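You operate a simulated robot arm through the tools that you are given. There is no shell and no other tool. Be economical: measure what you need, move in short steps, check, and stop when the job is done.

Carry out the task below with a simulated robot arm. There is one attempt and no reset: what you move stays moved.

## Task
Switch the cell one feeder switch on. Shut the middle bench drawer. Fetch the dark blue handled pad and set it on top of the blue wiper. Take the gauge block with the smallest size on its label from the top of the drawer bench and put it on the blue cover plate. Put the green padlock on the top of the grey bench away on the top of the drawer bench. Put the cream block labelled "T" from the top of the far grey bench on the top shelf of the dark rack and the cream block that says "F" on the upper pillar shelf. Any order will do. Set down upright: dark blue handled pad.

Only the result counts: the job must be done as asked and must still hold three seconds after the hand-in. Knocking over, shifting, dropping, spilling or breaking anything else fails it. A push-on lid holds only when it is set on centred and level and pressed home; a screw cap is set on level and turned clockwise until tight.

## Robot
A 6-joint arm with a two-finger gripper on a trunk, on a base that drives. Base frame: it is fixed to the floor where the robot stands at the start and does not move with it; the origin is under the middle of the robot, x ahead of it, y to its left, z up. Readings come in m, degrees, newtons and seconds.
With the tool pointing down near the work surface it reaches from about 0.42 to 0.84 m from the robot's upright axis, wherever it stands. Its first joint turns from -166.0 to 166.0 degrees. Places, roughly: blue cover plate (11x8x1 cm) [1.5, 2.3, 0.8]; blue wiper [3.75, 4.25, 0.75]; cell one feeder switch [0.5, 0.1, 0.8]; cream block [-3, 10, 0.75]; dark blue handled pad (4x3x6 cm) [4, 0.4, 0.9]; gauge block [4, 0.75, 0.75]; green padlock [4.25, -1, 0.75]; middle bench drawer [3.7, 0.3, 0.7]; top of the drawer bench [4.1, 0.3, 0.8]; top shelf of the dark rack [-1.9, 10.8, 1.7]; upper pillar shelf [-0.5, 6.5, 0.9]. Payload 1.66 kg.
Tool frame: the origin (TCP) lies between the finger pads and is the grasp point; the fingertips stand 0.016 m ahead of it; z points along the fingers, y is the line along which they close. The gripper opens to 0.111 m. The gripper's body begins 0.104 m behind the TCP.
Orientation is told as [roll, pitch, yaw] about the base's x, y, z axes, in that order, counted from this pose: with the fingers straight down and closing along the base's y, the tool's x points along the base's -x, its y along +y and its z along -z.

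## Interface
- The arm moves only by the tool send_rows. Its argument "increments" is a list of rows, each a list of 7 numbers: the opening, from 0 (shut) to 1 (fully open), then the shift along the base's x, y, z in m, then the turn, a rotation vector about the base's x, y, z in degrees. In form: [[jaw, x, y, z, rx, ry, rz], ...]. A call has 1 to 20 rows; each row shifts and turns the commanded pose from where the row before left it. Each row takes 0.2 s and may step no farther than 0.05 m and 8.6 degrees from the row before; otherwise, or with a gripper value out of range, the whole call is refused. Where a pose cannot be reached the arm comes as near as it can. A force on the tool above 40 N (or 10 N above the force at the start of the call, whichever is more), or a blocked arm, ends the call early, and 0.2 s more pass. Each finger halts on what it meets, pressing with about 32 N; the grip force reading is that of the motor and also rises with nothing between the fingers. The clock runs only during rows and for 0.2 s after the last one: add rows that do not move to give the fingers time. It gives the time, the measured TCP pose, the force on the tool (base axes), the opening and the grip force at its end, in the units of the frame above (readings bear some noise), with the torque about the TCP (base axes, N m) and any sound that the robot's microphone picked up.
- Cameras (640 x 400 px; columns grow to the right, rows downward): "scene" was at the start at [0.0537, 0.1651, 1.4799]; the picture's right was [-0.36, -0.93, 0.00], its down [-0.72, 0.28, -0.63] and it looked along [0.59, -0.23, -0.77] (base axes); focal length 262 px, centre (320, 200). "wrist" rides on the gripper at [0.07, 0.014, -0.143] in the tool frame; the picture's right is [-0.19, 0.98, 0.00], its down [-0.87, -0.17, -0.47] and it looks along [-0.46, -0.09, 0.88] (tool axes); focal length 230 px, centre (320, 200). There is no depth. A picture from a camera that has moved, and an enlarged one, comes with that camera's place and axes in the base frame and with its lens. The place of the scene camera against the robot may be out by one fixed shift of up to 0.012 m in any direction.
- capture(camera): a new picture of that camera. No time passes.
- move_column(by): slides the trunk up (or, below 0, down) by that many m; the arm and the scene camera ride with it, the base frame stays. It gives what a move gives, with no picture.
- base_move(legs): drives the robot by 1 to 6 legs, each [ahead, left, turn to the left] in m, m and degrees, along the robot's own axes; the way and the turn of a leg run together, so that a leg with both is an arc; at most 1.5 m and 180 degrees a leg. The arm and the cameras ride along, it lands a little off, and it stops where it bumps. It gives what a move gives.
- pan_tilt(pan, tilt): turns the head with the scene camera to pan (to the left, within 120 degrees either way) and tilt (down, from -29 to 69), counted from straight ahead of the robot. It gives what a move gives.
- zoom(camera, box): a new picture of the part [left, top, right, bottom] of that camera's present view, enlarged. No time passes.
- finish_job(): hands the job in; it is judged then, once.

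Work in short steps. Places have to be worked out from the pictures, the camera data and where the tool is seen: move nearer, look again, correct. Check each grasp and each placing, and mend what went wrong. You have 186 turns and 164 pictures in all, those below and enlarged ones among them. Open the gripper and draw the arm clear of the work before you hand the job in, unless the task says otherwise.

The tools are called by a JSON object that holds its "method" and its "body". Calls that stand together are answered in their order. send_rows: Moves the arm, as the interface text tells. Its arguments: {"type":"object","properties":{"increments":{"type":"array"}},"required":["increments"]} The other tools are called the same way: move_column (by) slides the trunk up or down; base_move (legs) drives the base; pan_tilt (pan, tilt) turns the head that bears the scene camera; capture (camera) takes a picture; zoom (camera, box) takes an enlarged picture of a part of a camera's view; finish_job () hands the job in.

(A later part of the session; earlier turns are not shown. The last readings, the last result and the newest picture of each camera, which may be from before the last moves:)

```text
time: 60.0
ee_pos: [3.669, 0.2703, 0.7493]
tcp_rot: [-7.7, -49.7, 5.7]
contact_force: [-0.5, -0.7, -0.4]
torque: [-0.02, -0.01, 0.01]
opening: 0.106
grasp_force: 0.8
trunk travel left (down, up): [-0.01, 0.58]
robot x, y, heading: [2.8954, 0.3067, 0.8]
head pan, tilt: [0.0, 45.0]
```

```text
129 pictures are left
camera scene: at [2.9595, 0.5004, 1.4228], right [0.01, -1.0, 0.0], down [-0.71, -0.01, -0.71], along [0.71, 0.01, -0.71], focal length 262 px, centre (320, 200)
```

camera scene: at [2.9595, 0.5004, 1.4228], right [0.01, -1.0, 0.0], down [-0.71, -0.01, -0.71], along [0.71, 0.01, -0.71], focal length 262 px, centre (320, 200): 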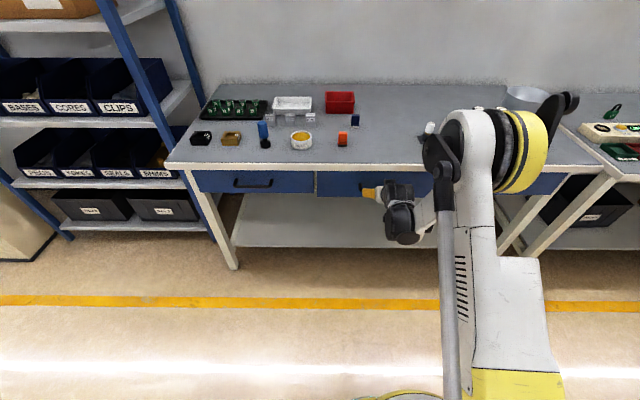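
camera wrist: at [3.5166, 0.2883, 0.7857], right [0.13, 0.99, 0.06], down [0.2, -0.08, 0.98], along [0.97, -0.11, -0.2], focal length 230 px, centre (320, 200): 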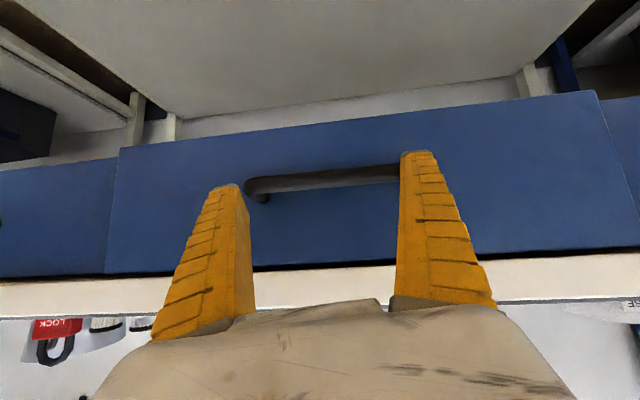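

Nearly closed. Push until it meets the stop.

{"method": "send_rows", "body": {"increments": [[0.95, 0.01, 0, 0, 0, 0, 0], [0.95, 0.01, 0, 0, 0, 0, 0], [0.95, 0.01, 0, 0, 0, 0, 0], [0.95, 0.01, 0, 0, 0, 0, 0], [0.95, 0.01, 0, 0, 0, 0, 0], [0.95, 0, 0, 0, 0, 0, 0]]}}

{"method": "capture", "body": {"camera": "wrist"}}

```text
time: 60.9
ee_pos: [3.6959, 0.269, 0.7506]
tcp_rot: [-7.8, -49.4, 5.6]
contact_force: [-16.3, -1.4, 18.5]
torque: [1.14, 0.15, 1.03]
opening: 0.1094
grasp_force: 2.5
trunk travel left (down, up): [-0.01, 0.58]
robot x, y, heading: [2.8985, 0.3063, 0.5]
head pan, tilt: [0.0, 45.0]
stopped in row 4: the force on the tool passed its limit at 51 N (the readings are from after the stop); the commanded pose is now the measured one
```

```text
128 pictures are left
camera wrist: at [3.5439, 0.2868, 0.7873], right [0.13, 0.99, 0.06], down [0.2, -0.08, 0.98], along [0.97, -0.11, -0.21], focal length 230 px, centre (320, 200)
```

wrist: 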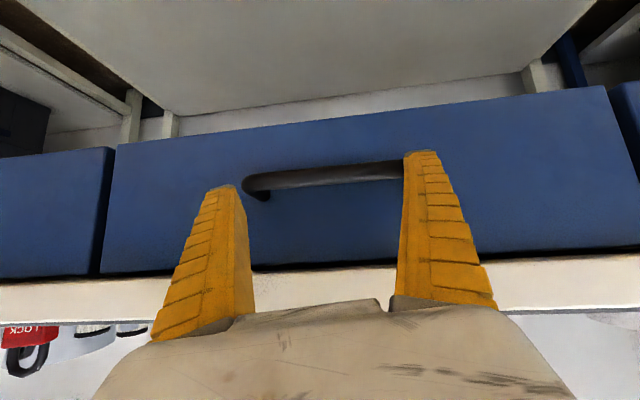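

Drawer is home (51 N against the stop, flush). Retract, raise, go vertical, and look at the drawer and right side.

{"method": "send_rows", "body": {"increments": [[0.95, -0.04, 0, 0, 0, 0, 0], [0.95, -0.04, 0, 0, 0, 0, 0], [0.95, -0.04, 0, 0.02, 0, 8, 0], [0.95, -0.03, 0, 0.03, 0, 8, 0], [0.95, -0.02, 0, 0.04, 0, 8, 0], [0.95, -0.02, 0, 0.04, 0, 8, 0], [0.95, -0.02, 0, 0.04, 0, 8, 0], [0.95, 0, -0.03, 0.04, 0, 8, 0], [0.95, 0, -0.03, 0.04, 0, 0, 0], [0.95, 0, -0.03, 0.04, 0, 0, 0]]}}

{"method": "move_column", "body": {"by": 0.065}}

{"method": "base_move", "body": {"legs": [[0, -1.2, 0]]}}

{"method": "capture", "body": {"camera": "scene"}}

```text
time: 63.1
ee_pos: [3.4907, 0.1799, 1.0391]
tcp_rot: [-3.7, -1.3, 3.8]
contact_force: [0.4, 0.1, -0.1]
torque: [-0.03, -0.01, -0.03]
opening: 0.1059
grasp_force: 0.1
trunk travel left (down, up): [-0.01, 0.58]
robot x, y, heading: [2.8954, 0.3092, 0.6]
head pan, tilt: [0.0, 45.0]
```

```text
time: 64.1
ee_pos: [3.4894, 0.1818, 1.1033]
tcp_rot: [-3.6, -1.4, 3.8]
contact_force: [0.0, -0.2, 0.4]
torque: [0.01, -0.01, -0.02]
opening: 0.106
grasp_force: 0.2
trunk travel left (down, up): [-0.075, 0.515]
robot x, y, heading: [2.8944, 0.3071, 0.9]
head pan, tilt: [0.0, 45.0]
```

```text
time: 70.2
ee_pos: [3.4962, -1.0151, 1.1025]
tcp_rot: [-3.6, -1.3, 3.3]
contact_force: [1.0, 0.3, 0.3]
torque: [0.04, 0.0, -0.01]
opening: 0.1056
grasp_force: 0.1
trunk travel left (down, up): [-0.075, 0.515]
robot x, y, heading: [2.9043, -0.8841, 0.3]
head pan, tilt: [0.0, 45.0]
```

```text
127 pictures are left
camera scene: at [2.9679, -0.6933, 1.4879], right [0.0, -1.0, 0.0], down [-0.71, 0.0, -0.71], along [0.71, 0.0, -0.71], focal length 262 px, centre (320, 200)
```

scene: 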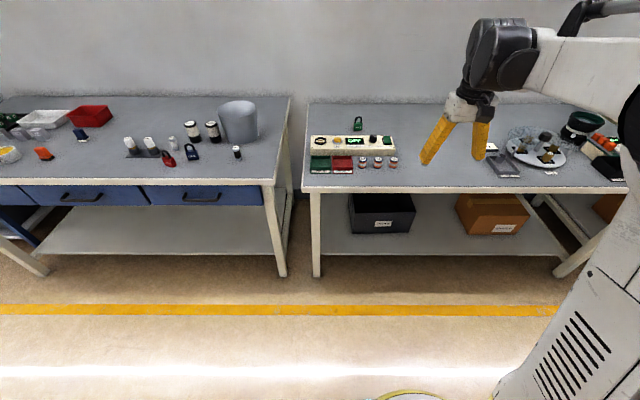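

{"method": "zoom", "body": {"camera": "scene", "box": [290, 90, 450, 190]}}

{"method": "zoom", "body": {"camera": "scene", "box": [0, 90, 300, 270]}}

```text
4.00 times, centred on (370, 140) of scene
camera zoom: at [2.9679, -0.6933, 1.4879], right [0.0, -1.0, 0.0], down [-0.71, 0.0, -0.71], along [0.71, 0.0, -0.71], focal length 1047 px, centre (120, 440)
```

zoom: 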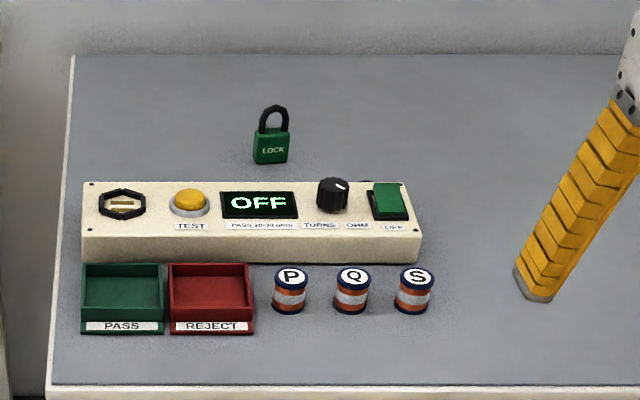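

```text
2.13 times, centred on (150, 180) of scene
camera zoom: at [2.9679, -0.6933, 1.4879], right [0.0, -1.0, 0.0], down [-0.71, 0.0, -0.71], along [0.71, 0.0, -0.71], focal length 558 px, centre (683, 243)
```

zoom: 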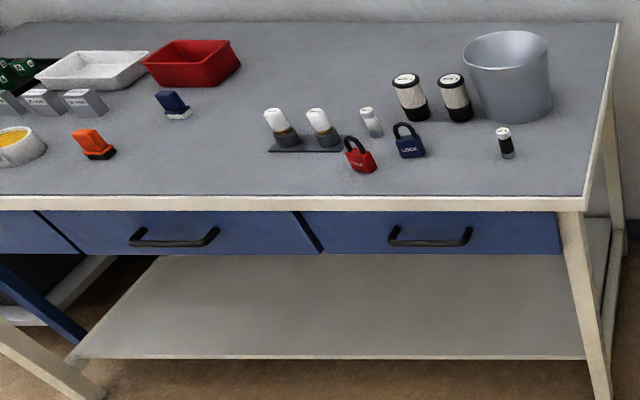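

Drawer is flush. The green padlock stands behind the tester. Drive closer and view it with the wrist camera.

{"method": "base_move", "body": {"legs": [[0.35, 0, 0]]}}

{"method": "send_rows", "body": {"increments": [[0.95, 0, 0.04, 0, 3.7, 1.3, -3.5], [0.95, 0, 0.04, 0, 0, 0, 0], [0.95, 0, 0.04, 0, 0, 0, 0], [0.95, 0, 0, 0, 0, 0, 0]]}}

{"method": "capture", "body": {"camera": "wrist"}}

{"method": "capture", "body": {"camera": "scene"}}

```text
time: 72.5
ee_pos: [3.8481, -1.0181, 1.1024]
tcp_rot: [-3.5, -1.4, 3.1]
contact_force: [-0.1, -0.6, 0.2]
torque: [-0.03, 0.01, 0.01]
opening: 0.1058
grasp_force: 0.2
trunk travel left (down, up): [-0.075, 0.515]
robot x, y, heading: [3.2568, -0.8857, 0.0]
head pan, tilt: [0.0, 45.0]
```

```text
time: 73.5
ee_pos: [3.8477, -0.8982, 1.1026]
tcp_rot: [0.2, -0.1, -0.4]
contact_force: [0.8, -0.1, 0.1]
torque: [0.02, 0.04, -0.01]
opening: 0.1057
grasp_force: 0.3
trunk travel left (down, up): [-0.075, 0.515]
robot x, y, heading: [3.2583, -0.887, -0.2]
head pan, tilt: [0.0, 45.0]
```

```text
124 pictures are left
camera wrist: at [3.7784, -0.8848, 1.243], right [0.2, 0.98, 0.0], down [0.86, -0.17, 0.47], along [0.46, -0.09, -0.88], focal length 230 px, centre (320, 200)
```

wrist: 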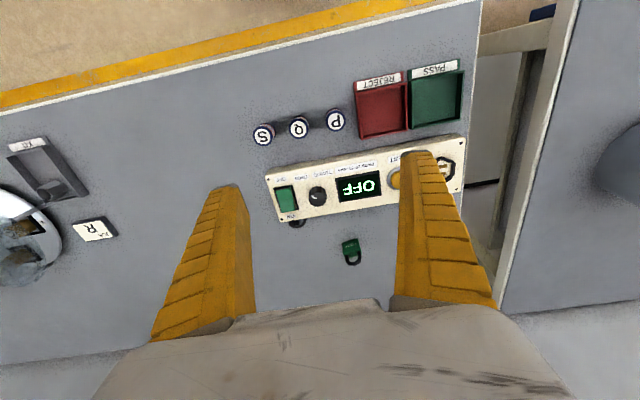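

```text
123 pictures are left
camera scene: at [3.3205, -0.6931, 1.4878], right [0.0, -1.0, 0.0], down [-0.71, 0.0, -0.71], along [0.71, 0.0, -0.71], focal length 262 px, centre (320, 200)
```

scene: 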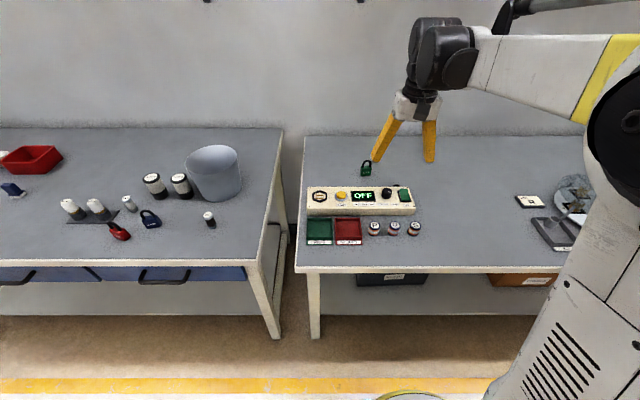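

Padlock ≈ (4.056, −0.88, 0.90). Move base 0.1 nearer, hover TCP over it and look again.

{"method": "base_move", "body": {"legs": [[0.1, 0, 0]]}}

{"method": "send_rows", "body": {"increments": [[0.95, 0.035, 0.01, -0.02, 0, 0, 0], [0.95, 0.035, 0.01, -0.03, 0, 0, 0], [0.95, 0, 0, -0.03, 0, 0, 0], [0.95, 0, 0, 0, 0, 0, 0]]}}

{"method": "capture", "body": {"camera": "wrist"}}

```text
time: 74.6
ee_pos: [3.9483, -0.898, 1.1019]
tcp_rot: [0.0, -0.1, -0.4]
contact_force: [0.4, -0.3, 0.1]
torque: [0.03, 0.01, -0.03]
opening: 0.1058
grasp_force: 0.1
trunk travel left (down, up): [-0.075, 0.515]
robot x, y, heading: [3.3568, -0.8834, -0.1]
head pan, tilt: [0.0, 45.0]
```

```text
time: 75.6
ee_pos: [4.0177, -0.8776, 1.0208]
tcp_rot: [0.2, -0.2, -0.4]
contact_force: [-0.7, -0.5, 0.0]
torque: [-0.01, 0.02, 0.0]
opening: 0.1058
grasp_force: 0.3
trunk travel left (down, up): [-0.075, 0.515]
robot x, y, heading: [3.3581, -0.8866, -0.0]
head pan, tilt: [0.0, 45.0]
```

```text
122 pictures are left
camera wrist: at [3.9476, -0.8639, 1.1625], right [0.2, 0.98, 0.0], down [0.86, -0.17, 0.47], along [0.47, -0.09, -0.88], focal length 230 px, centre (320, 200)
```

wrist: 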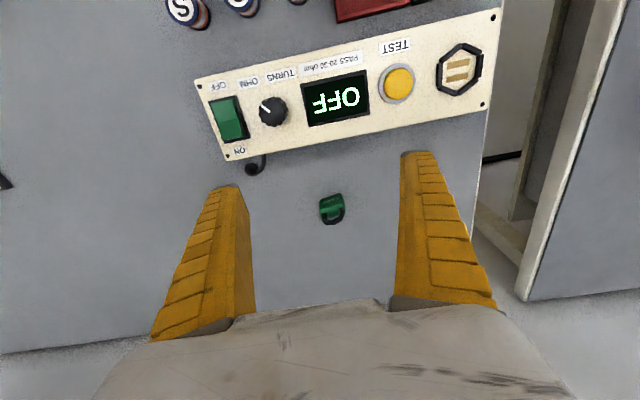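

Rays from views disagree slightly on x (4.08–4.11). Descend to z≈0.96 at x≈4.07 and re-measure.

{"method": "send_rows", "body": {"increments": [[0.95, 0.025, 0, -0.02, 0, 0, 0], [0.95, 0.025, 0, -0.02, 0, 0, 0], [0.95, 0, 0, -0.02, 0, 0, 0], [0.95, 0, 0, 0, 0, 0, 0]]}}

{"method": "capture", "body": {"camera": "wrist"}}

{"method": "zoom", "body": {"camera": "scene", "box": [260, 130, 460, 255]}}

```text
time: 76.6
ee_pos: [4.067, -0.8786, 0.9616]
tcp_rot: [0.1, -0.2, -0.4]
contact_force: [0.5, 1.2, 0.0]
torque: [0.03, -0.02, 0.01]
opening: 0.1055
grasp_force: 0.4
trunk travel left (down, up): [-0.075, 0.515]
robot x, y, heading: [3.3567, -0.8885, -0.3]
head pan, tilt: [0.0, 45.0]
```

```text
121 pictures are left
camera wrist: at [3.9982, -0.8649, 1.1025], right [0.2, 0.98, 0.0], down [0.86, -0.17, 0.47], along [0.47, -0.09, -0.88], focal length 230 px, centre (320, 200)
```

wrist: 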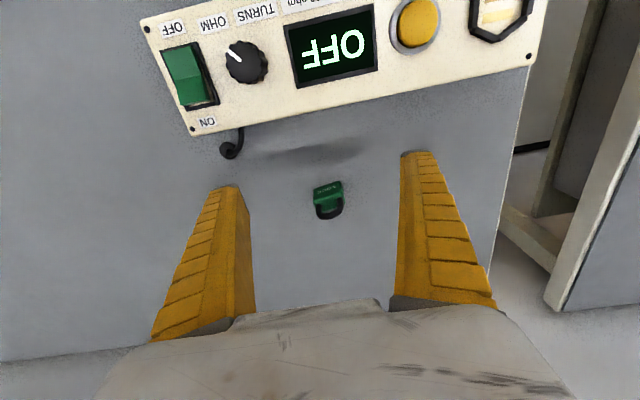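

```text
3.20 times, centred on (360, 192) of scene
camera zoom: at [3.4197, -0.6933, 1.4879], right [0.0, -1.0, 0.0], down [-0.71, 0.0, -0.71], along [0.71, 0.0, -0.71], focal length 838 px, centre (192, 224)
```

zoom: 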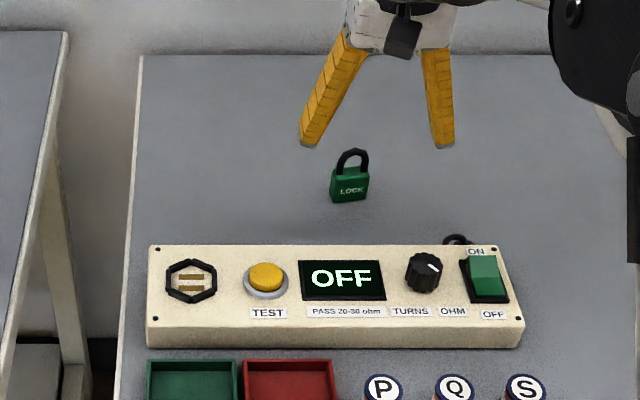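

Scene+wrist intersect: padlock body ≈ (4.135, −0.878, 0.836). Descend in steps with a check at z≈0.88.

{"method": "send_rows", "body": {"increments": [[0.95, 0.03, 0, -0.02, 0, 0, 0], [0.95, 0.034, 0, -0.03, 0, 0, 0], [0.95, 0, 0, -0.03, 0, 0, 0], [0.95, 0, 0, 0, 0, 0, 0]]}}

{"method": "capture", "body": {"camera": "wrist"}}

{"method": "zoom", "body": {"camera": "scene", "box": [260, 130, 460, 255]}}

```text
time: 77.6
ee_pos: [4.1317, -0.8787, 0.8822]
tcp_rot: [0.1, -0.2, -0.4]
contact_force: [-0.5, -0.6, 0.0]
torque: [0.03, 0.01, -0.04]
opening: 0.106
grasp_force: 0.3
trunk travel left (down, up): [-0.075, 0.515]
robot x, y, heading: [3.3586, -0.8854, 0.0]
head pan, tilt: [0.0, 45.0]
```

```text
119 pictures are left
camera wrist: at [4.0623, -0.865, 1.0228], right [0.2, 0.98, 0.0], down [0.86, -0.17, 0.47], along [0.47, -0.09, -0.88], focal length 230 px, centre (320, 200)
```

wrist: 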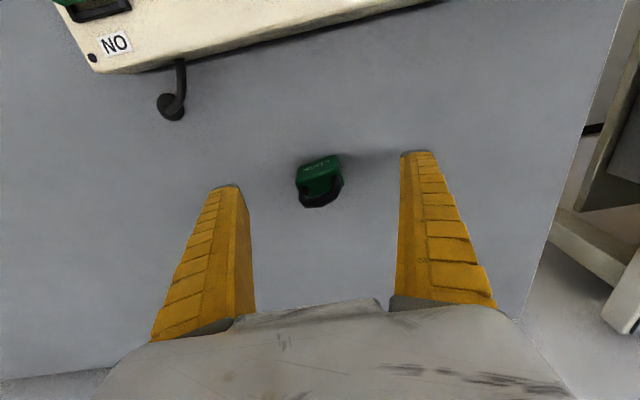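

```text
3.20 times, centred on (360, 192) of scene
camera zoom: at [3.4197, -0.6933, 1.4879], right [0.0, -1.0, 0.0], down [-0.71, 0.0, -0.71], along [0.71, 0.0, -0.71], focal length 838 px, centre (192, 224)
```

zoom: 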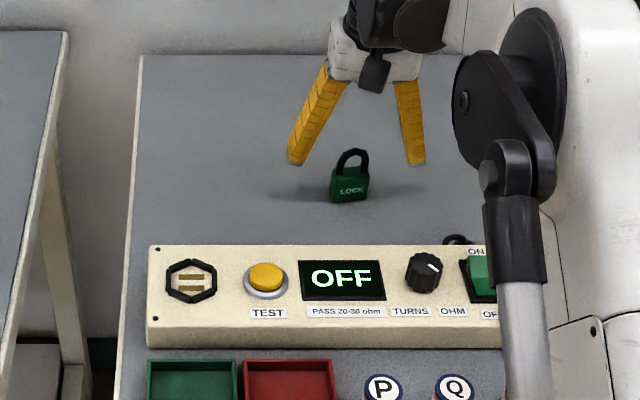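

Consistent (4.140, −0.880). Descend to z≈0.842 and close.

{"method": "send_rows", "body": {"increments": [[0.95, 0.006, 0, -0.02, 0, 0, 0], [0.95, 0, 0, -0.02, 0, 0, 0], [0.3, 0, 0, 0, 0, 0, 0], [0.0, 0, 0, 0, 0, 0, 0], [0.0, 0, 0, 0, 0, 0, 0], [0.0, 0, 0, 0, 0, 0, 0]]}}

{"method": "capture", "body": {"camera": "wrist"}}

```text
time: 79.0
ee_pos: [4.1383, -0.8773, 0.8422]
tcp_rot: [0.1, -0.1, -0.4]
contact_force: [1.1, -1.0, 5.1]
torque: [0.0, -0.05, -0.02]
opening: 0.0389
grasp_force: 32.4
trunk travel left (down, up): [-0.075, 0.515]
robot x, y, heading: [3.3511, -0.8872, -0.2]
head pan, tilt: [0.0, 45.0]
```

```text
117 pictures are left
camera wrist: at [4.0684, -0.865, 0.9834], right [0.2, 0.98, 0.0], down [0.86, -0.17, 0.47], along [0.47, -0.09, -0.88], focal length 230 px, centre (320, 200)
```

wrist: 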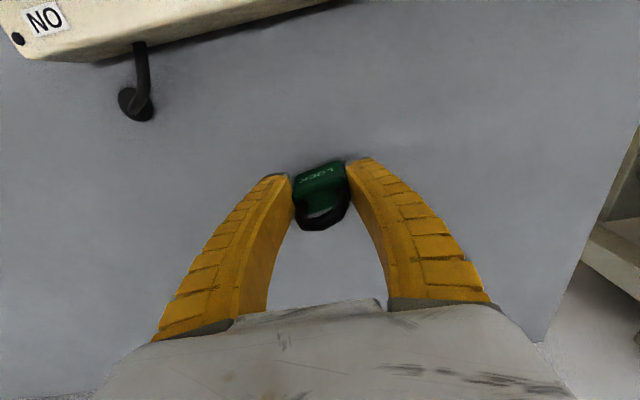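

Padlock gripped (39 mm). Lift high, then back off, drive left and forward to the drawer bench's free centre spot (~3.97, 0.29).

{"method": "send_rows", "body": {"increments": [[0, 0, 0, 0.03, 0, 0, 0], [0, 0, 0, 0.04, 0, 0, 0], [0, 0, 0, 0.05, 0, 0, 0], [0, 0, 0, 0.05, 0, 0, 0], [0, -0.02, 0, 0.04, 0, 0, 0], [0, -0.02, 0, 0.03, 0, 0, 0]]}}

{"method": "base_move", "body": {"legs": [[-0.25, 0, 0], [0, 1.17, 0], [0.1, 0, 0]]}}

{"method": "capture", "body": {"camera": "wrist"}}

{"method": "capture", "body": {"camera": "scene"}}

```text
time: 80.4
ee_pos: [4.0969, -0.8781, 1.0841]
tcp_rot: [0.2, -0.1, -0.4]
contact_force: [-0.1, 0.3, -0.9]
torque: [0.02, 0.02, -0.01]
opening: 0.0379
grasp_force: 32.2
trunk travel left (down, up): [-0.075, 0.515]
robot x, y, heading: [3.3547, -0.8904, -0.1]
head pan, tilt: [0.0, 45.0]
```

```text
time: 88.5
ee_pos: [3.9485, 0.2926, 1.0828]
tcp_rot: [0.1, -0.1, -0.5]
contact_force: [-0.1, 0.2, -1.2]
torque: [0.01, 0.04, 0.0]
opening: 0.0371
grasp_force: 32.1
trunk travel left (down, up): [-0.075, 0.515]
robot x, y, heading: [3.2081, 0.286, -0.3]
head pan, tilt: [0.0, 45.0]
```

```text
116 pictures are left
camera wrist: at [3.8795, 0.3057, 1.2229], right [0.2, 0.98, 0.0], down [0.86, -0.18, 0.47], along [0.46, -0.09, -0.88], focal length 230 px, centre (320, 200)
```

wrist: 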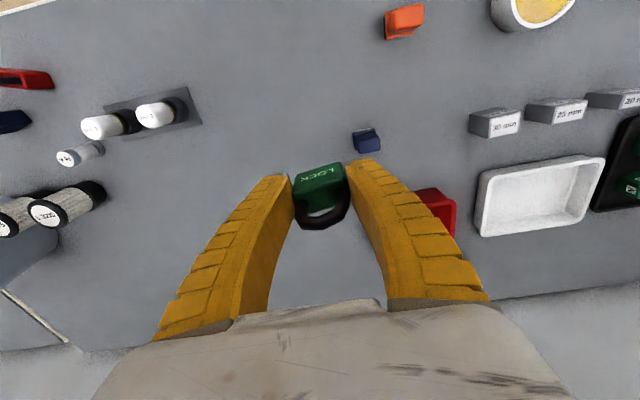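

```text
115 pictures are left
camera scene: at [3.2717, 0.4786, 1.4878], right [0.0, -1.0, 0.0], down [-0.71, 0.0, -0.71], along [0.71, 0.0, -0.71], focal length 262 px, centre (320, 200)
```

scene: 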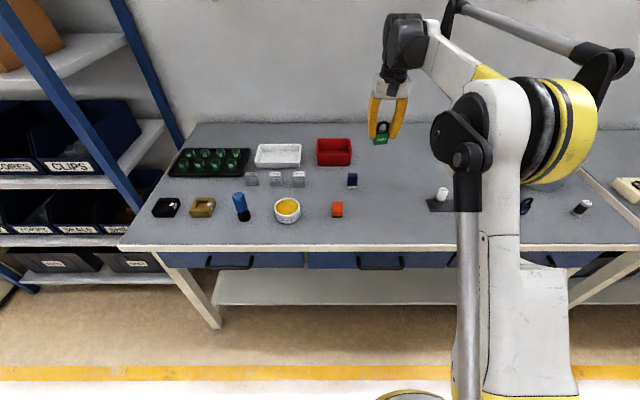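

Dark pad is near (4.0, 0.36), so I'll place the padlock farther right at y≈0.205, clear of pad and plunger stand. Lower to just above the surface.

{"method": "send_rows", "body": {"increments": [[0, 0, -0.045, 0, 0, 0, 0], [0, 0, -0.043, -0.02, 0, 0, 0], [0, 0, 0, -0.04, 0, 0, 0], [0, 0, 0, -0.04, 0, 0, 0], [0, 0, 0, -0.04, 0, 0, 0], [0, 0, 0, -0.04, 0, 0, 0], [0, 0, 0, -0.03, 0, 0, 0], [0, 0, 0, 0, 0, 0, 0]]}}

{"method": "capture", "body": {"camera": "wrist"}}

{"method": "zoom", "body": {"camera": "scene", "box": [300, 110, 480, 230]}}

```text
time: 90.3
ee_pos: [3.9479, 0.2044, 0.8736]
tcp_rot: [0.1, -0.3, -0.5]
contact_force: [6.3, -0.5, 27.0]
torque: [-0.03, -0.2, 0.11]
opening: 0.0462
grasp_force: 32.1
trunk travel left (down, up): [-0.075, 0.515]
robot x, y, heading: [3.2092, 0.2859, -0.0]
head pan, tilt: [0.0, 45.0]
```

```text
114 pictures are left
camera wrist: at [3.8774, 0.2176, 1.015], right [0.2, 0.98, 0.0], down [0.86, -0.18, 0.48], along [0.47, -0.09, -0.88], focal length 230 px, centre (320, 200)
```

wrist: 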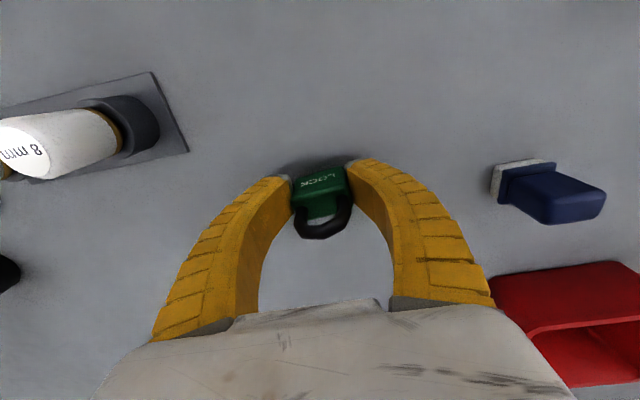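

```text
3.33 times, centred on (390, 170) of scene
camera zoom: at [3.2688, 0.4788, 1.4882], right [0.0, -1.0, 0.0], down [-0.71, 0.0, -0.71], along [0.71, 0.0, -0.71], focal length 873 px, centre (87, 300)
```

zoom: 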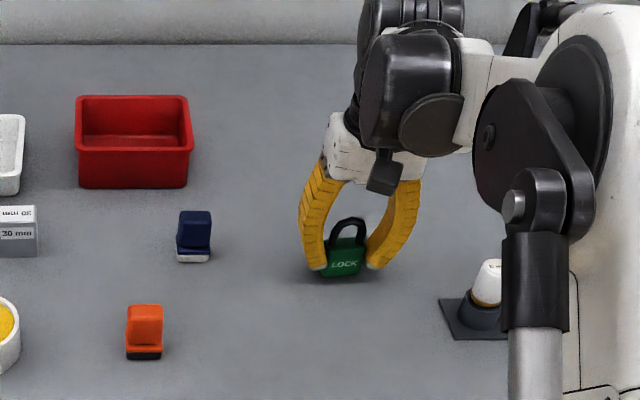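

Contact already: this bench is higher (~0.85). The padlock stands on it; ease up slightly and release.

{"method": "send_rows", "body": {"increments": [[0, 0, 0, 0.002, 0, 0, 0], [0.55, 0, 0, 0, 0, 0, 0], [0.55, 0, 0, 0, 0, 0, 0], [0.6, 0, 0, 0.02, 0, 0, 0], [0.6, 0, 0, 0.04, 0, 0, 0], [0.6, 0, 0, 0.04, 0, 0, 0], [0.6, 0, 0, 0.04, 0, 0, 0]]}}

{"method": "zoom", "body": {"camera": "scene", "box": [230, 110, 480, 270]}}

{"method": "capture", "body": {"camera": "wrist"}}

```text
time: 91.9
ee_pos: [3.9475, 0.2052, 1.0164]
tcp_rot: [0.0, -0.1, -0.5]
contact_force: [0.4, 0.4, 0.9]
torque: [0.01, 0.01, 0.0]
opening: 0.0688
grasp_force: 1.1
trunk travel left (down, up): [-0.075, 0.515]
robot x, y, heading: [3.2038, 0.2859, 0.1]
head pan, tilt: [0.0, 45.0]
```

```text
2.50 times, centred on (355, 190) of scene
camera zoom: at [3.2707, 0.4787, 1.4879], right [0.0, -1.0, 0.0], down [-0.71, 0.0, -0.71], along [0.71, 0.0, -0.71], focal length 654 px, centre (232, 225)
```

zoom: 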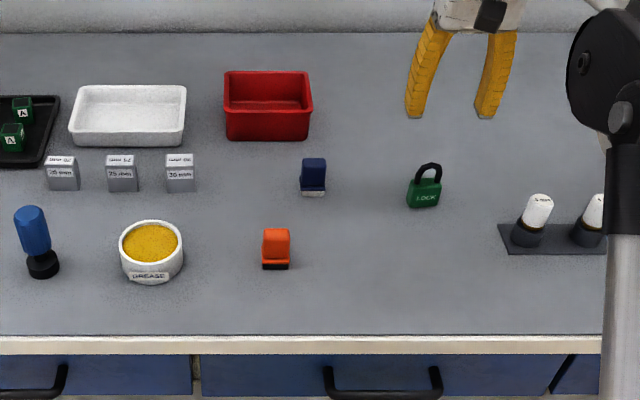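

```text
111 pictures are left
camera wrist: at [3.8789, 0.218, 1.1569], right [0.2, 0.98, 0.0], down [0.86, -0.18, 0.47], along [0.46, -0.09, -0.88], focal length 230 px, centre (320, 200)
```

wrist: 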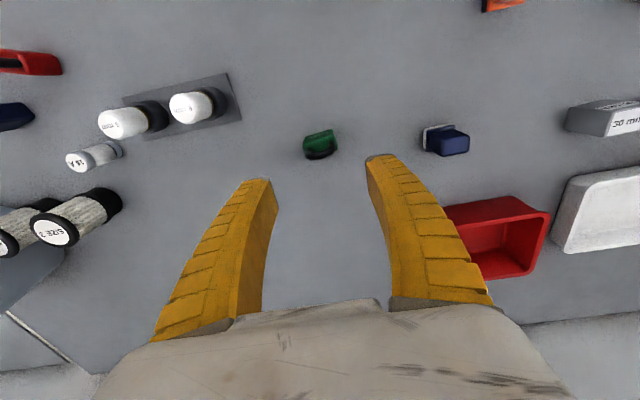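

Padlock stands upright on the drawer bench. Dark blue pad ≈ (3.982, 0.360), bench z≈0.85. Move above and down part way.

{"method": "send_rows", "body": {"increments": [[0.75, 0.012, 0.04, 0, 0, 0, 0], [0.75, 0.012, 0.04, 0, 0, 0, 0], [0.75, 0.012, 0.04, 0, 0, 0, 0], [0.75, 0, 0.035, -0.02, 0, 0, 0], [0.75, 0, 0, -0.04, 0, 0, 0], [0.75, 0, 0, 0, 0, 0, 0]]}}

{"method": "capture", "body": {"camera": "wrist"}}

```text
time: 93.3
ee_pos: [3.9852, 0.3588, 0.9551]
tcp_rot: [0.1, -0.1, -0.5]
contact_force: [-0.5, 0.1, 0.1]
torque: [-0.02, 0.02, 0.0]
opening: 0.0845
grasp_force: 0.9
trunk travel left (down, up): [-0.075, 0.515]
robot x, y, heading: [3.2088, 0.2868, -0.1]
head pan, tilt: [0.0, 45.0]
```

```text
110 pictures are left
camera wrist: at [3.9143, 0.373, 1.095], right [0.2, 0.98, 0.0], down [0.86, -0.18, 0.47], along [0.46, -0.09, -0.88], focal length 230 px, centre (320, 200)
```

wrist: 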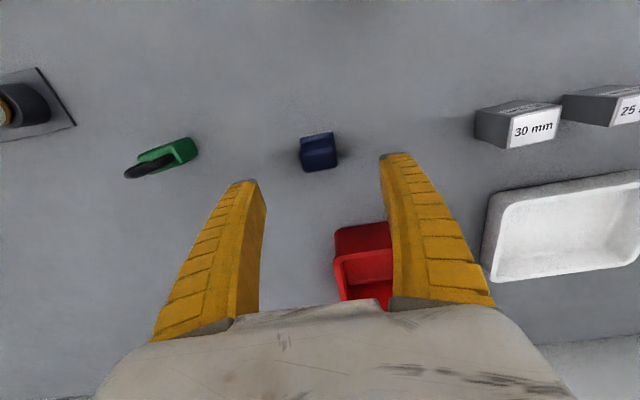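

{"method": "send_rows", "body": {"increments": [[0.75, -0.011, 0.001, -0.02, 0, 0, 0], [0.75, 0, 0, -0.025, 0, 0, 0], [0.75, 0, 0, -0.022, 0, 0, 0], [0.75, 0, 0, 0, 0, 0, 0]]}}

{"method": "capture", "body": {"camera": "wrist"}}

{"method": "zoom", "body": {"camera": "scene", "box": [260, 100, 460, 225]}}

```text
time: 94.3
ee_pos: [3.9727, 0.3601, 0.8868]
tcp_rot: [0.1, -0.2, -0.5]
contact_force: [-0.4, -1.0, 0.3]
torque: [0.01, 0.03, 0.04]
opening: 0.0846
grasp_force: 1.1
trunk travel left (down, up): [-0.075, 0.515]
robot x, y, heading: [3.2066, 0.2899, -0.2]
head pan, tilt: [0.0, 45.0]
```

```text
109 pictures are left
camera wrist: at [3.9041, 0.3739, 1.0279], right [0.2, 0.98, 0.0], down [0.86, -0.18, 0.47], along [0.46, -0.09, -0.88], focal length 230 px, centre (320, 200)
```

wrist: 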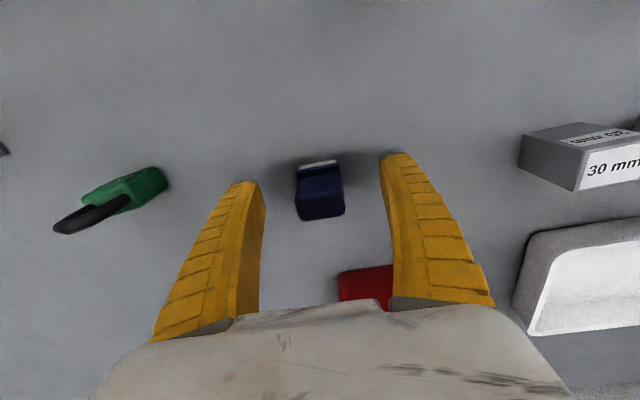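

```text
3.20 times, centred on (360, 162) of scene
camera zoom: at [3.2709, 0.4786, 1.4879], right [0.0, -1.0, 0.0], down [-0.71, 0.0, -0.71], along [0.71, 0.0, -0.71], focal length 838 px, centre (192, 320)
```

zoom: 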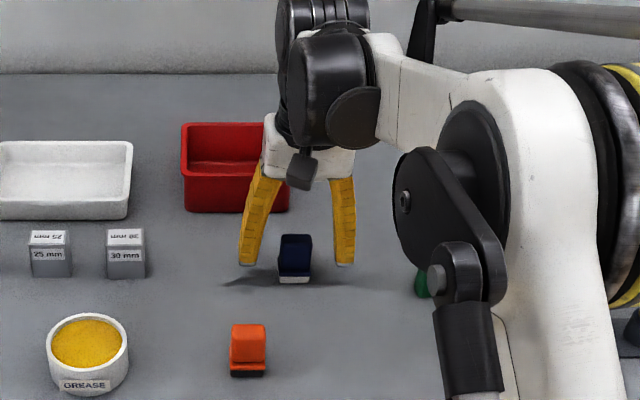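

Centred between fingers. Close.

{"method": "send_rows", "body": {"increments": [[0.3, 0, 0, 0, 0, 0, 0], [0, 0, 0, 0, 0, 0, 0], [0, 0, 0, 0, 0, 0, 0], [0, 0, 0, 0.03, 0, 0, 0], [0, 0, 0, 0.04, 0, 0, 0], [0, 0, 0, 0.05, 0, 0, 0], [0, 0, 0, 0.05, 0, 0, 0]]}}

{"method": "capture", "body": {"camera": "wrist"}}

```text
time: 95.9
ee_pos: [3.9736, 0.3605, 1.0568]
tcp_rot: [0.1, -0.2, -0.5]
contact_force: [0.1, 0.0, 0.6]
torque: [-0.03, 0.03, 0.02]
opening: 0.0001
grasp_force: 28.8
trunk travel left (down, up): [-0.075, 0.515]
robot x, y, heading: [3.2068, 0.2873, -0.5]
head pan, tilt: [0.0, 45.0]
```

```text
107 pictures are left
camera wrist: at [3.9033, 0.3738, 1.198], right [0.2, 0.98, 0.0], down [0.86, -0.18, 0.47], along [0.47, -0.09, -0.88], focal length 230 px, centre (320, 200)
```

wrist: 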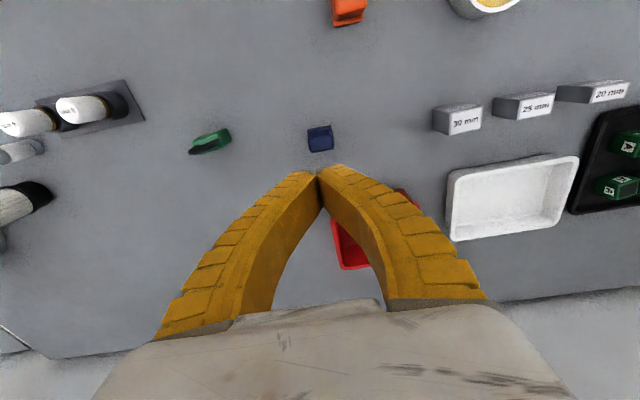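

The grasp slipped/missed. Look closely at the pad.

{"method": "zoom", "body": {"camera": "wrist", "box": [260, 100, 380, 175]}}

{"method": "zoom", "body": {"camera": "scene", "box": [310, 150, 400, 210]}}

```text
5.33 times, centred on (320, 138) of wrist
camera zoom: at [3.9033, 0.3738, 1.198], right [0.2, 0.98, 0.0], down [0.86, -0.18, 0.47], along [0.47, -0.09, -0.88], focal length 1227 px, centre (320, 533)
```

zoom: 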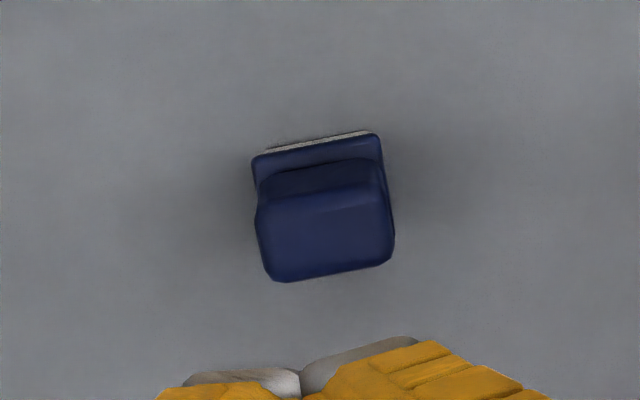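

```text
6.67 times, centred on (355, 180) of scene
camera zoom: at [3.2706, 0.4786, 1.4879], right [0.0, -1.0, 0.0], down [-0.71, 0.0, -0.71], along [0.71, 0.0, -0.71], focal length 1745 px, centre (87, 333)
```

zoom: 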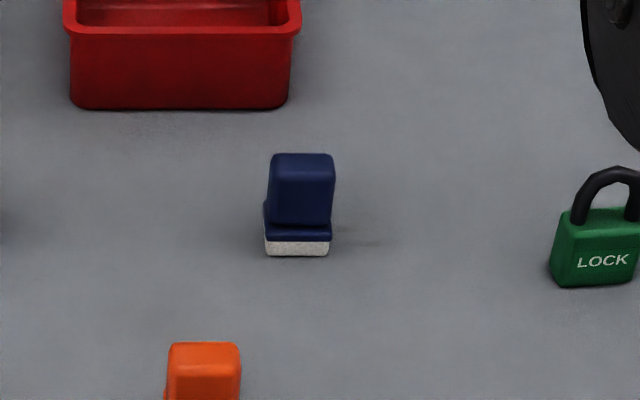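

The pad is upright and unmoved. Retry slightly farther in x and lower, checking the grip before lifting.

{"method": "send_rows", "body": {"increments": [[0.75, 0.01, 0, 0, 0, 0, 0], [0.75, 0, 0, 0, 0, 0, 0], [0.75, 0, 0, -0.05, 0, 0, 0], [0.75, 0, 0, -0.05, 0, 0, 0], [0.75, 0, 0, -0.05, 0, 0, 0], [0.75, 0, 0, -0.03, 0, 0, 0], [0.75, 0, 0, 0, 0, 0, 0]]}}

{"method": "capture", "body": {"camera": "wrist"}}

```text
time: 97.5
ee_pos: [3.9834, 0.3592, 0.8769]
tcp_rot: [0.1, 0.0, -0.5]
contact_force: [0.2, -0.1, -0.1]
torque: [0.02, 0.01, -0.01]
opening: 0.0848
grasp_force: 0.8
trunk travel left (down, up): [-0.075, 0.515]
robot x, y, heading: [3.2052, 0.2871, 0.2]
head pan, tilt: [0.0, 45.0]
```

```text
104 pictures are left
camera wrist: at [3.913, 0.373, 1.0176], right [0.2, 0.98, 0.0], down [0.86, -0.18, 0.47], along [0.46, -0.09, -0.88], focal length 230 px, centre (320, 200)
```

wrist: 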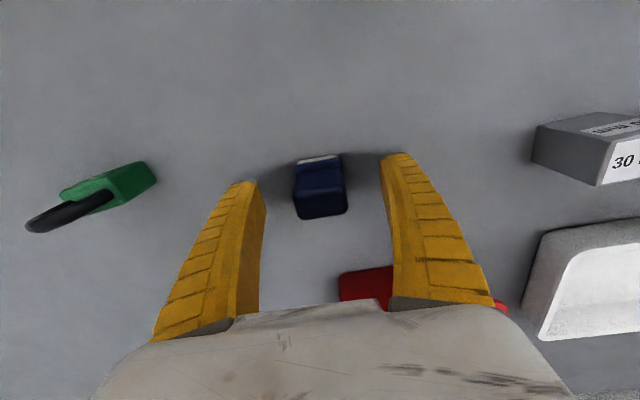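

{"method": "send_rows", "body": {"increments": [[0.75, 0, 0, -0.01, 0, 0, 0], [0.4, 0, 0, 0, 0, 0, 0], [0.2, 0, 0, 0, 0, 0, 0], [0, 0, 0, 0, 0, 0, 0], [0, 0, 0, 0, 0, 0, 0]]}}

{"method": "capture", "body": {"camera": "wrist"}}

```text
time: 98.7
ee_pos: [3.9817, 0.3605, 0.8674]
tcp_rot: [0.1, -0.2, -0.6]
contact_force: [6.5, 1.0, 18.3]
torque: [0.03, -0.11, -0.02]
opening: 0.0295
grasp_force: 31.8
trunk travel left (down, up): [-0.075, 0.515]
robot x, y, heading: [3.2106, 0.2813, -0.2]
head pan, tilt: [0.0, 45.0]
```

```text
103 pictures are left
camera wrist: at [3.9127, 0.3734, 1.0089], right [0.2, 0.98, 0.0], down [0.86, -0.18, 0.48], along [0.47, -0.09, -0.88], focal length 230 px, centre (320, 200)
```

wrist: 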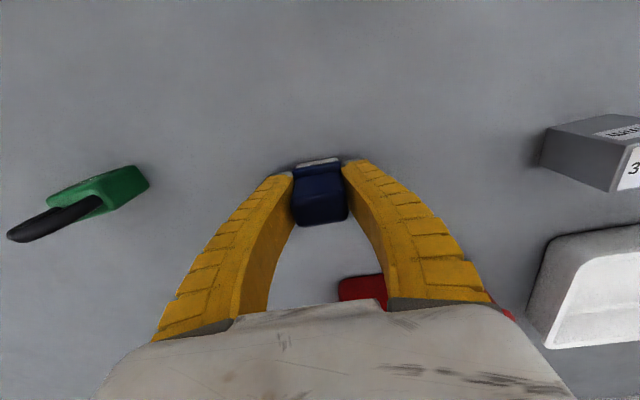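

Gripped at 29.5 mm. Lift slowly and check.

{"method": "send_rows", "body": {"increments": [[0, 0, 0, 0.003, 0, 0, 0], [0, 0, 0, 0.01, 0, 0, 0], [0, 0, 0, 0.02, 0, 0, 0], [0, 0, 0, 0.02, 0, 0, 0], [0, 0, 0, 0.02, 0, 0, 0], [0, 0, 0, 0, 0, 0, 0]]}}

{"method": "capture", "body": {"camera": "wrist"}}

```text
time: 100.1
ee_pos: [3.9821, 0.3598, 0.9406]
tcp_rot: [0.1, -0.2, -0.5]
contact_force: [1.0, 0.5, -0.9]
torque: [-0.01, -0.01, 0.03]
opening: 0.0267
grasp_force: 32.1
trunk travel left (down, up): [-0.075, 0.515]
robot x, y, heading: [3.207, 0.2815, -0.0]
head pan, tilt: [0.0, 45.0]
```

```text
102 pictures are left
camera wrist: at [3.9138, 0.3739, 1.0819], right [0.2, 0.98, 0.0], down [0.86, -0.18, 0.47], along [0.46, -0.09, -0.88], focal length 230 px, centre (320, 200)
```

wrist: 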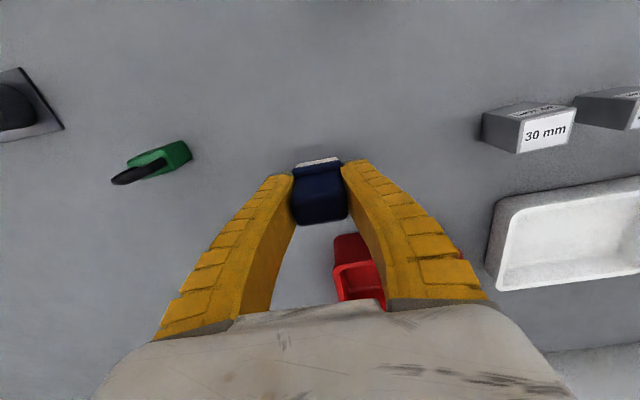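

Pad is held. Raise, draw in, back off and drive left toward y≈4.2 in stages.

{"method": "send_rows", "body": {"increments": [[0, 0, 0, 0.04, 0, 0, 0], [0, -0.03, 0, 0.04, 0, 0, 0], [0, -0.04, 0, 0.04, 0, 0, 0], [0, -0.04, 0, 0, 0, 0, 0], [0, -0.04, 0, 0, 0, 0, 0], [0, -0.04, 0, 0, 0, 0, 0], [0, -0.04, 0, 0, 0, 0, 0]]}}

{"method": "base_move", "body": {"legs": [[-0.55, 0, 0], [0, 1.5, 0]]}}

{"method": "pan_tilt", "body": {"pan": 45, "tilt": 25}}

{"method": "capture", "body": {"camera": "scene"}}

```text
refused: row 3 steps farther than a row can; nothing moved
```

```text
time: 110.4
ee_pos: [3.4522, 1.8711, 0.9409]
tcp_rot: [0.0, -0.2, -1.4]
contact_force: [-0.9, -0.3, -1.2]
torque: [0.0, -0.02, -0.04]
opening: 0.0268
grasp_force: 32.0
trunk travel left (down, up): [-0.075, 0.515]
robot x, y, heading: [2.6759, 1.8092, -1.1]
head pan, tilt: [0.0, 45.0]
```

```text
time: 111.5
ee_pos: [3.4522, 1.8712, 0.9402]
tcp_rot: [0.1, -0.2, -1.4]
contact_force: [-0.3, -0.4, -0.1]
torque: [-0.01, -0.01, -0.03]
opening: 0.0268
grasp_force: 32.2
trunk travel left (down, up): [-0.075, 0.515]
robot x, y, heading: [2.6739, 1.8115, -1.0]
head pan, tilt: [45.0, 25.0]
```

```text
101 pictures are left
camera scene: at [2.727, 2.0659, 1.5184], right [0.69, -0.72, 0.0], down [-0.3, -0.29, -0.91], along [0.65, 0.63, -0.42], focal length 262 px, centre (320, 200)
```

scene: 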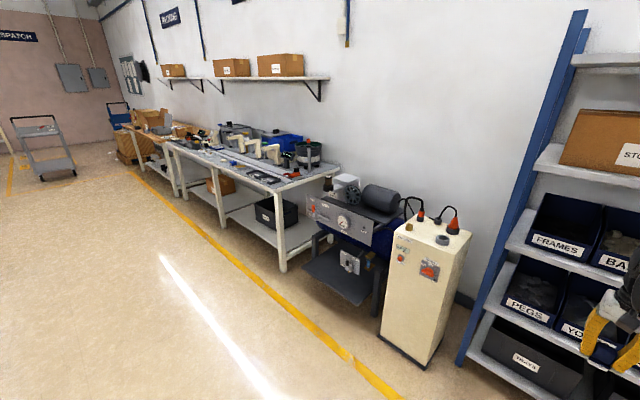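

The lift was refused but the drive cleared (will check the orange pad later). Raise and draw in now, then continue left.

{"method": "send_rows", "body": {"increments": [[0, 0, 0, 0.04, 0, 0, 0], [0, -0.03, 0, 0.035, 0, 0, 0], [0, -0.03, 0, 0.035, 0, 0, 0], [0, -0.045, 0, 0, 0, 0, 0], [0, -0.045, 0, 0, 0, 0, 0], [0, -0.045, 0, 0, 0, 0, 0]]}}

{"method": "base_move", "body": {"legs": [[0, 1.2, 1.1], [0, 1.2, 0]]}}

{"method": "pan_tilt", "body": {"pan": 0, "tilt": 35}}

{"method": "capture", "body": {"camera": "scene"}}

```text
time: 112.9
ee_pos: [3.2571, 1.8715, 1.0501]
tcp_rot: [0.0, -0.2, -1.4]
contact_force: [0.1, 0.0, -0.6]
torque: [-0.02, 0.0, -0.01]
opening: 0.0269
grasp_force: 32.0
trunk travel left (down, up): [-0.075, 0.515]
robot x, y, heading: [2.6758, 1.8099, -1.1]
head pan, tilt: [45.0, 25.0]
```

```text
time: 124.6
ee_pos: [3.2621, 4.2565, 1.0504]
tcp_rot: [0.0, -0.1, -0.2]
contact_force: [0.3, -0.4, -1.4]
torque: [-0.01, -0.02, 0.03]
opening: 0.0268
grasp_force: 31.7
trunk travel left (down, up): [-0.075, 0.515]
robot x, y, heading: [2.6787, 4.1821, 0.2]
head pan, tilt: [45.0, 25.0]
```

```text
time: 125.7
ee_pos: [3.2622, 4.2582, 1.0501]
tcp_rot: [0.0, -0.2, -0.2]
contact_force: [-0.3, 0.2, -0.2]
torque: [-0.04, 0.01, 0.02]
opening: 0.027
grasp_force: 31.9
trunk travel left (down, up): [-0.075, 0.515]
robot x, y, heading: [2.6818, 4.1822, 0.2]
head pan, tilt: [0.0, 35.0]
```

```text
100 pictures are left
camera scene: at [2.75, 4.376, 1.5027], right [0.0, -1.0, 0.0], down [-0.57, 0.0, -0.82], along [0.82, 0.0, -0.57], focal length 262 px, centre (320, 200)
```

scene: 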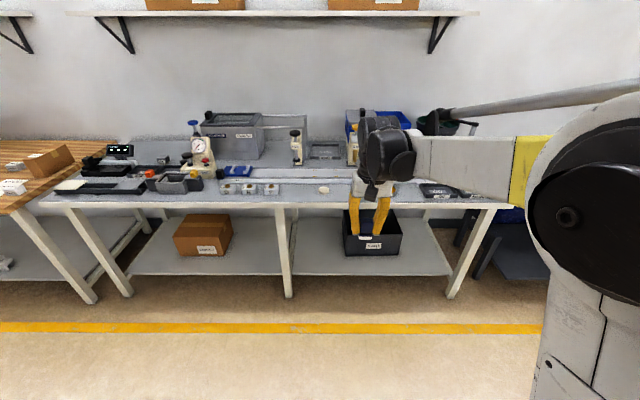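

{"method": "zoom", "body": {"camera": "scene", "box": [40, 130, 350, 215]}}

{"method": "zoom", "body": {"camera": "scene", "box": [200, 120, 510, 215]}}

```text
2.06 times, centred on (195, 172) of scene
camera zoom: at [2.75, 4.376, 1.5027], right [0.0, -1.0, 0.0], down [-0.57, 0.0, -0.82], along [0.82, 0.0, -0.57], focal length 540 px, centre (578, 257)
```

zoom: 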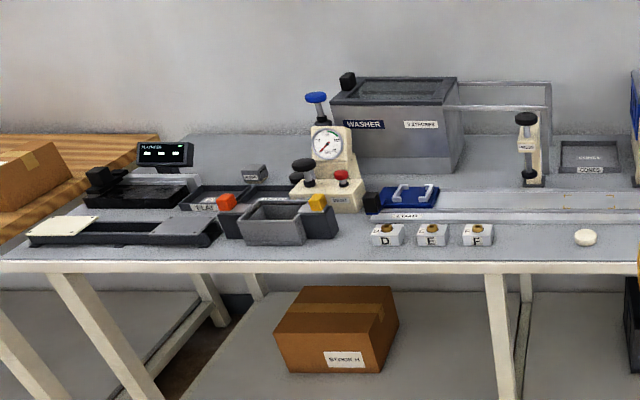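

```text
2.06 times, centred on (355, 168) of scene
camera zoom: at [2.75, 4.376, 1.5027], right [0.0, -1.0, 0.0], down [-0.57, 0.0, -0.82], along [0.82, 0.0, -0.57], focal length 540 px, centre (248, 267)
```

zoom: 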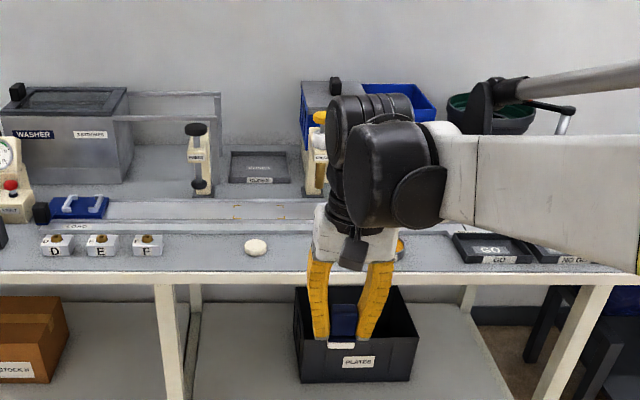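

The wiper area is hidden behind the gripper. Swing the arm right and look again.

{"method": "send_rows", "body": {"increments": [[0, 0, -0.045, 0, 0, 0, 0], [0, 0, -0.045, 0, 0, 0, 0], [0, 0, -0.045, 0, 0, 0, 0], [0, 0, -0.045, 0, 0, 0, 0], [0, 0, -0.045, 0, 0, 0, 0], [0, 0, -0.045, 0, 0, 0, 0], [0, 0, -0.045, 0, 0, 0, 0]]}}

{"method": "zoom", "body": {"camera": "scene", "box": [240, 100, 520, 275]}}

```text
time: 127.3
ee_pos: [3.2612, 3.9409, 1.0513]
tcp_rot: [0.0, -0.1, -0.1]
contact_force: [0.0, 0.9, 0.3]
torque: [-0.04, 0.02, -0.01]
opening: 0.0268
grasp_force: 32.3
trunk travel left (down, up): [-0.075, 0.515]
robot x, y, heading: [2.6774, 4.1845, 0.2]
head pan, tilt: [0.0, 35.0]
```

```text
2.29 times, centred on (380, 188) of scene
camera zoom: at [2.7501, 4.3754, 1.5027], right [0.0, -1.0, 0.0], down [-0.57, 0.0, -0.82], along [0.82, 0.0, -0.57], focal length 598 px, centre (183, 229)
```

zoom: 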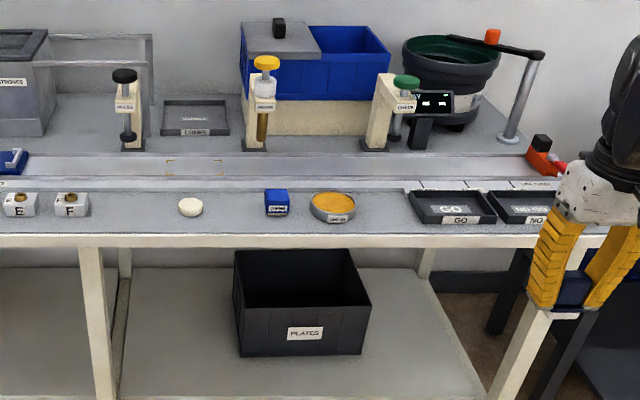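

A blue block with a label sits between the cap and the dish. Drive closer and zoom.

{"method": "base_move", "body": {"legs": [[0.4, 0, 0]]}}

{"method": "pan_tilt", "body": {"pan": 0, "tilt": 50}}

{"method": "capture", "body": {"camera": "scene"}}

```text
time: 129.8
ee_pos: [3.6558, 3.9431, 1.0507]
tcp_rot: [0.1, -0.1, -0.3]
contact_force: [-0.2, 0.3, -1.0]
torque: [0.02, 0.04, -0.02]
opening: 0.0268
grasp_force: 32.5
trunk travel left (down, up): [-0.075, 0.515]
robot x, y, heading: [3.0723, 4.1845, 0.2]
head pan, tilt: [0.0, 35.0]
```

```text
time: 130.6
ee_pos: [3.6553, 3.9425, 1.0506]
tcp_rot: [0.1, -0.2, -0.4]
contact_force: [0.7, 0.0, -0.9]
torque: [0.02, -0.02, -0.01]
opening: 0.0269
grasp_force: 31.8
trunk travel left (down, up): [-0.075, 0.515]
robot x, y, heading: [3.0706, 4.1813, -0.0]
head pan, tilt: [0.0, 50.0]
```

```text
96 pictures are left
camera scene: at [3.1337, 4.3765, 1.481], right [0.0, -1.0, 0.0], down [-0.77, 0.0, -0.64], along [0.64, 0.0, -0.77], focal length 262 px, centre (320, 200)
```

scene: 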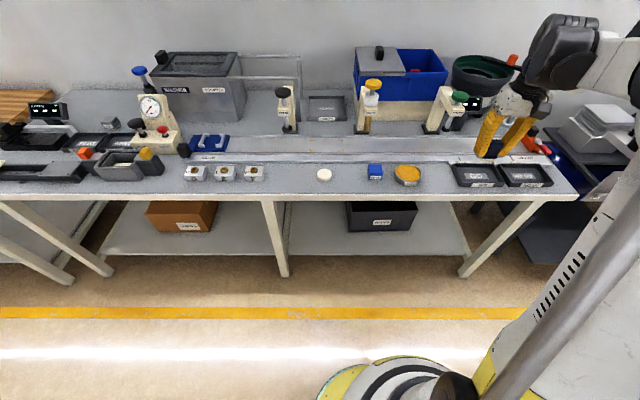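

{"method": "zoom", "body": {"camera": "scene", "box": [300, 140, 440, 210]}}

```text
4.57 times, centred on (370, 175) of scene
camera zoom: at [3.1337, 4.3765, 1.481], right [0.0, -1.0, 0.0], down [-0.77, 0.0, -0.64], along [0.64, 0.0, -0.77], focal length 1197 px, centre (91, 314)
```

zoom: 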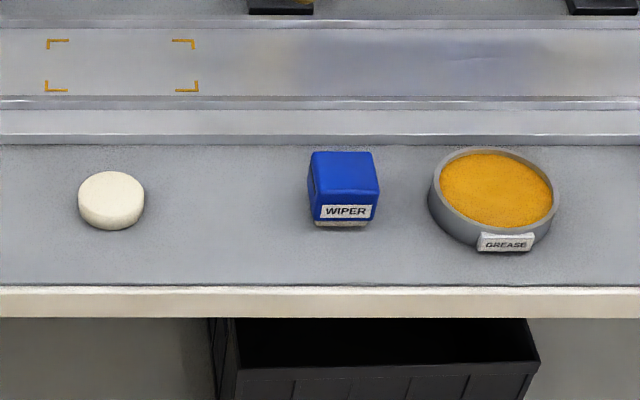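

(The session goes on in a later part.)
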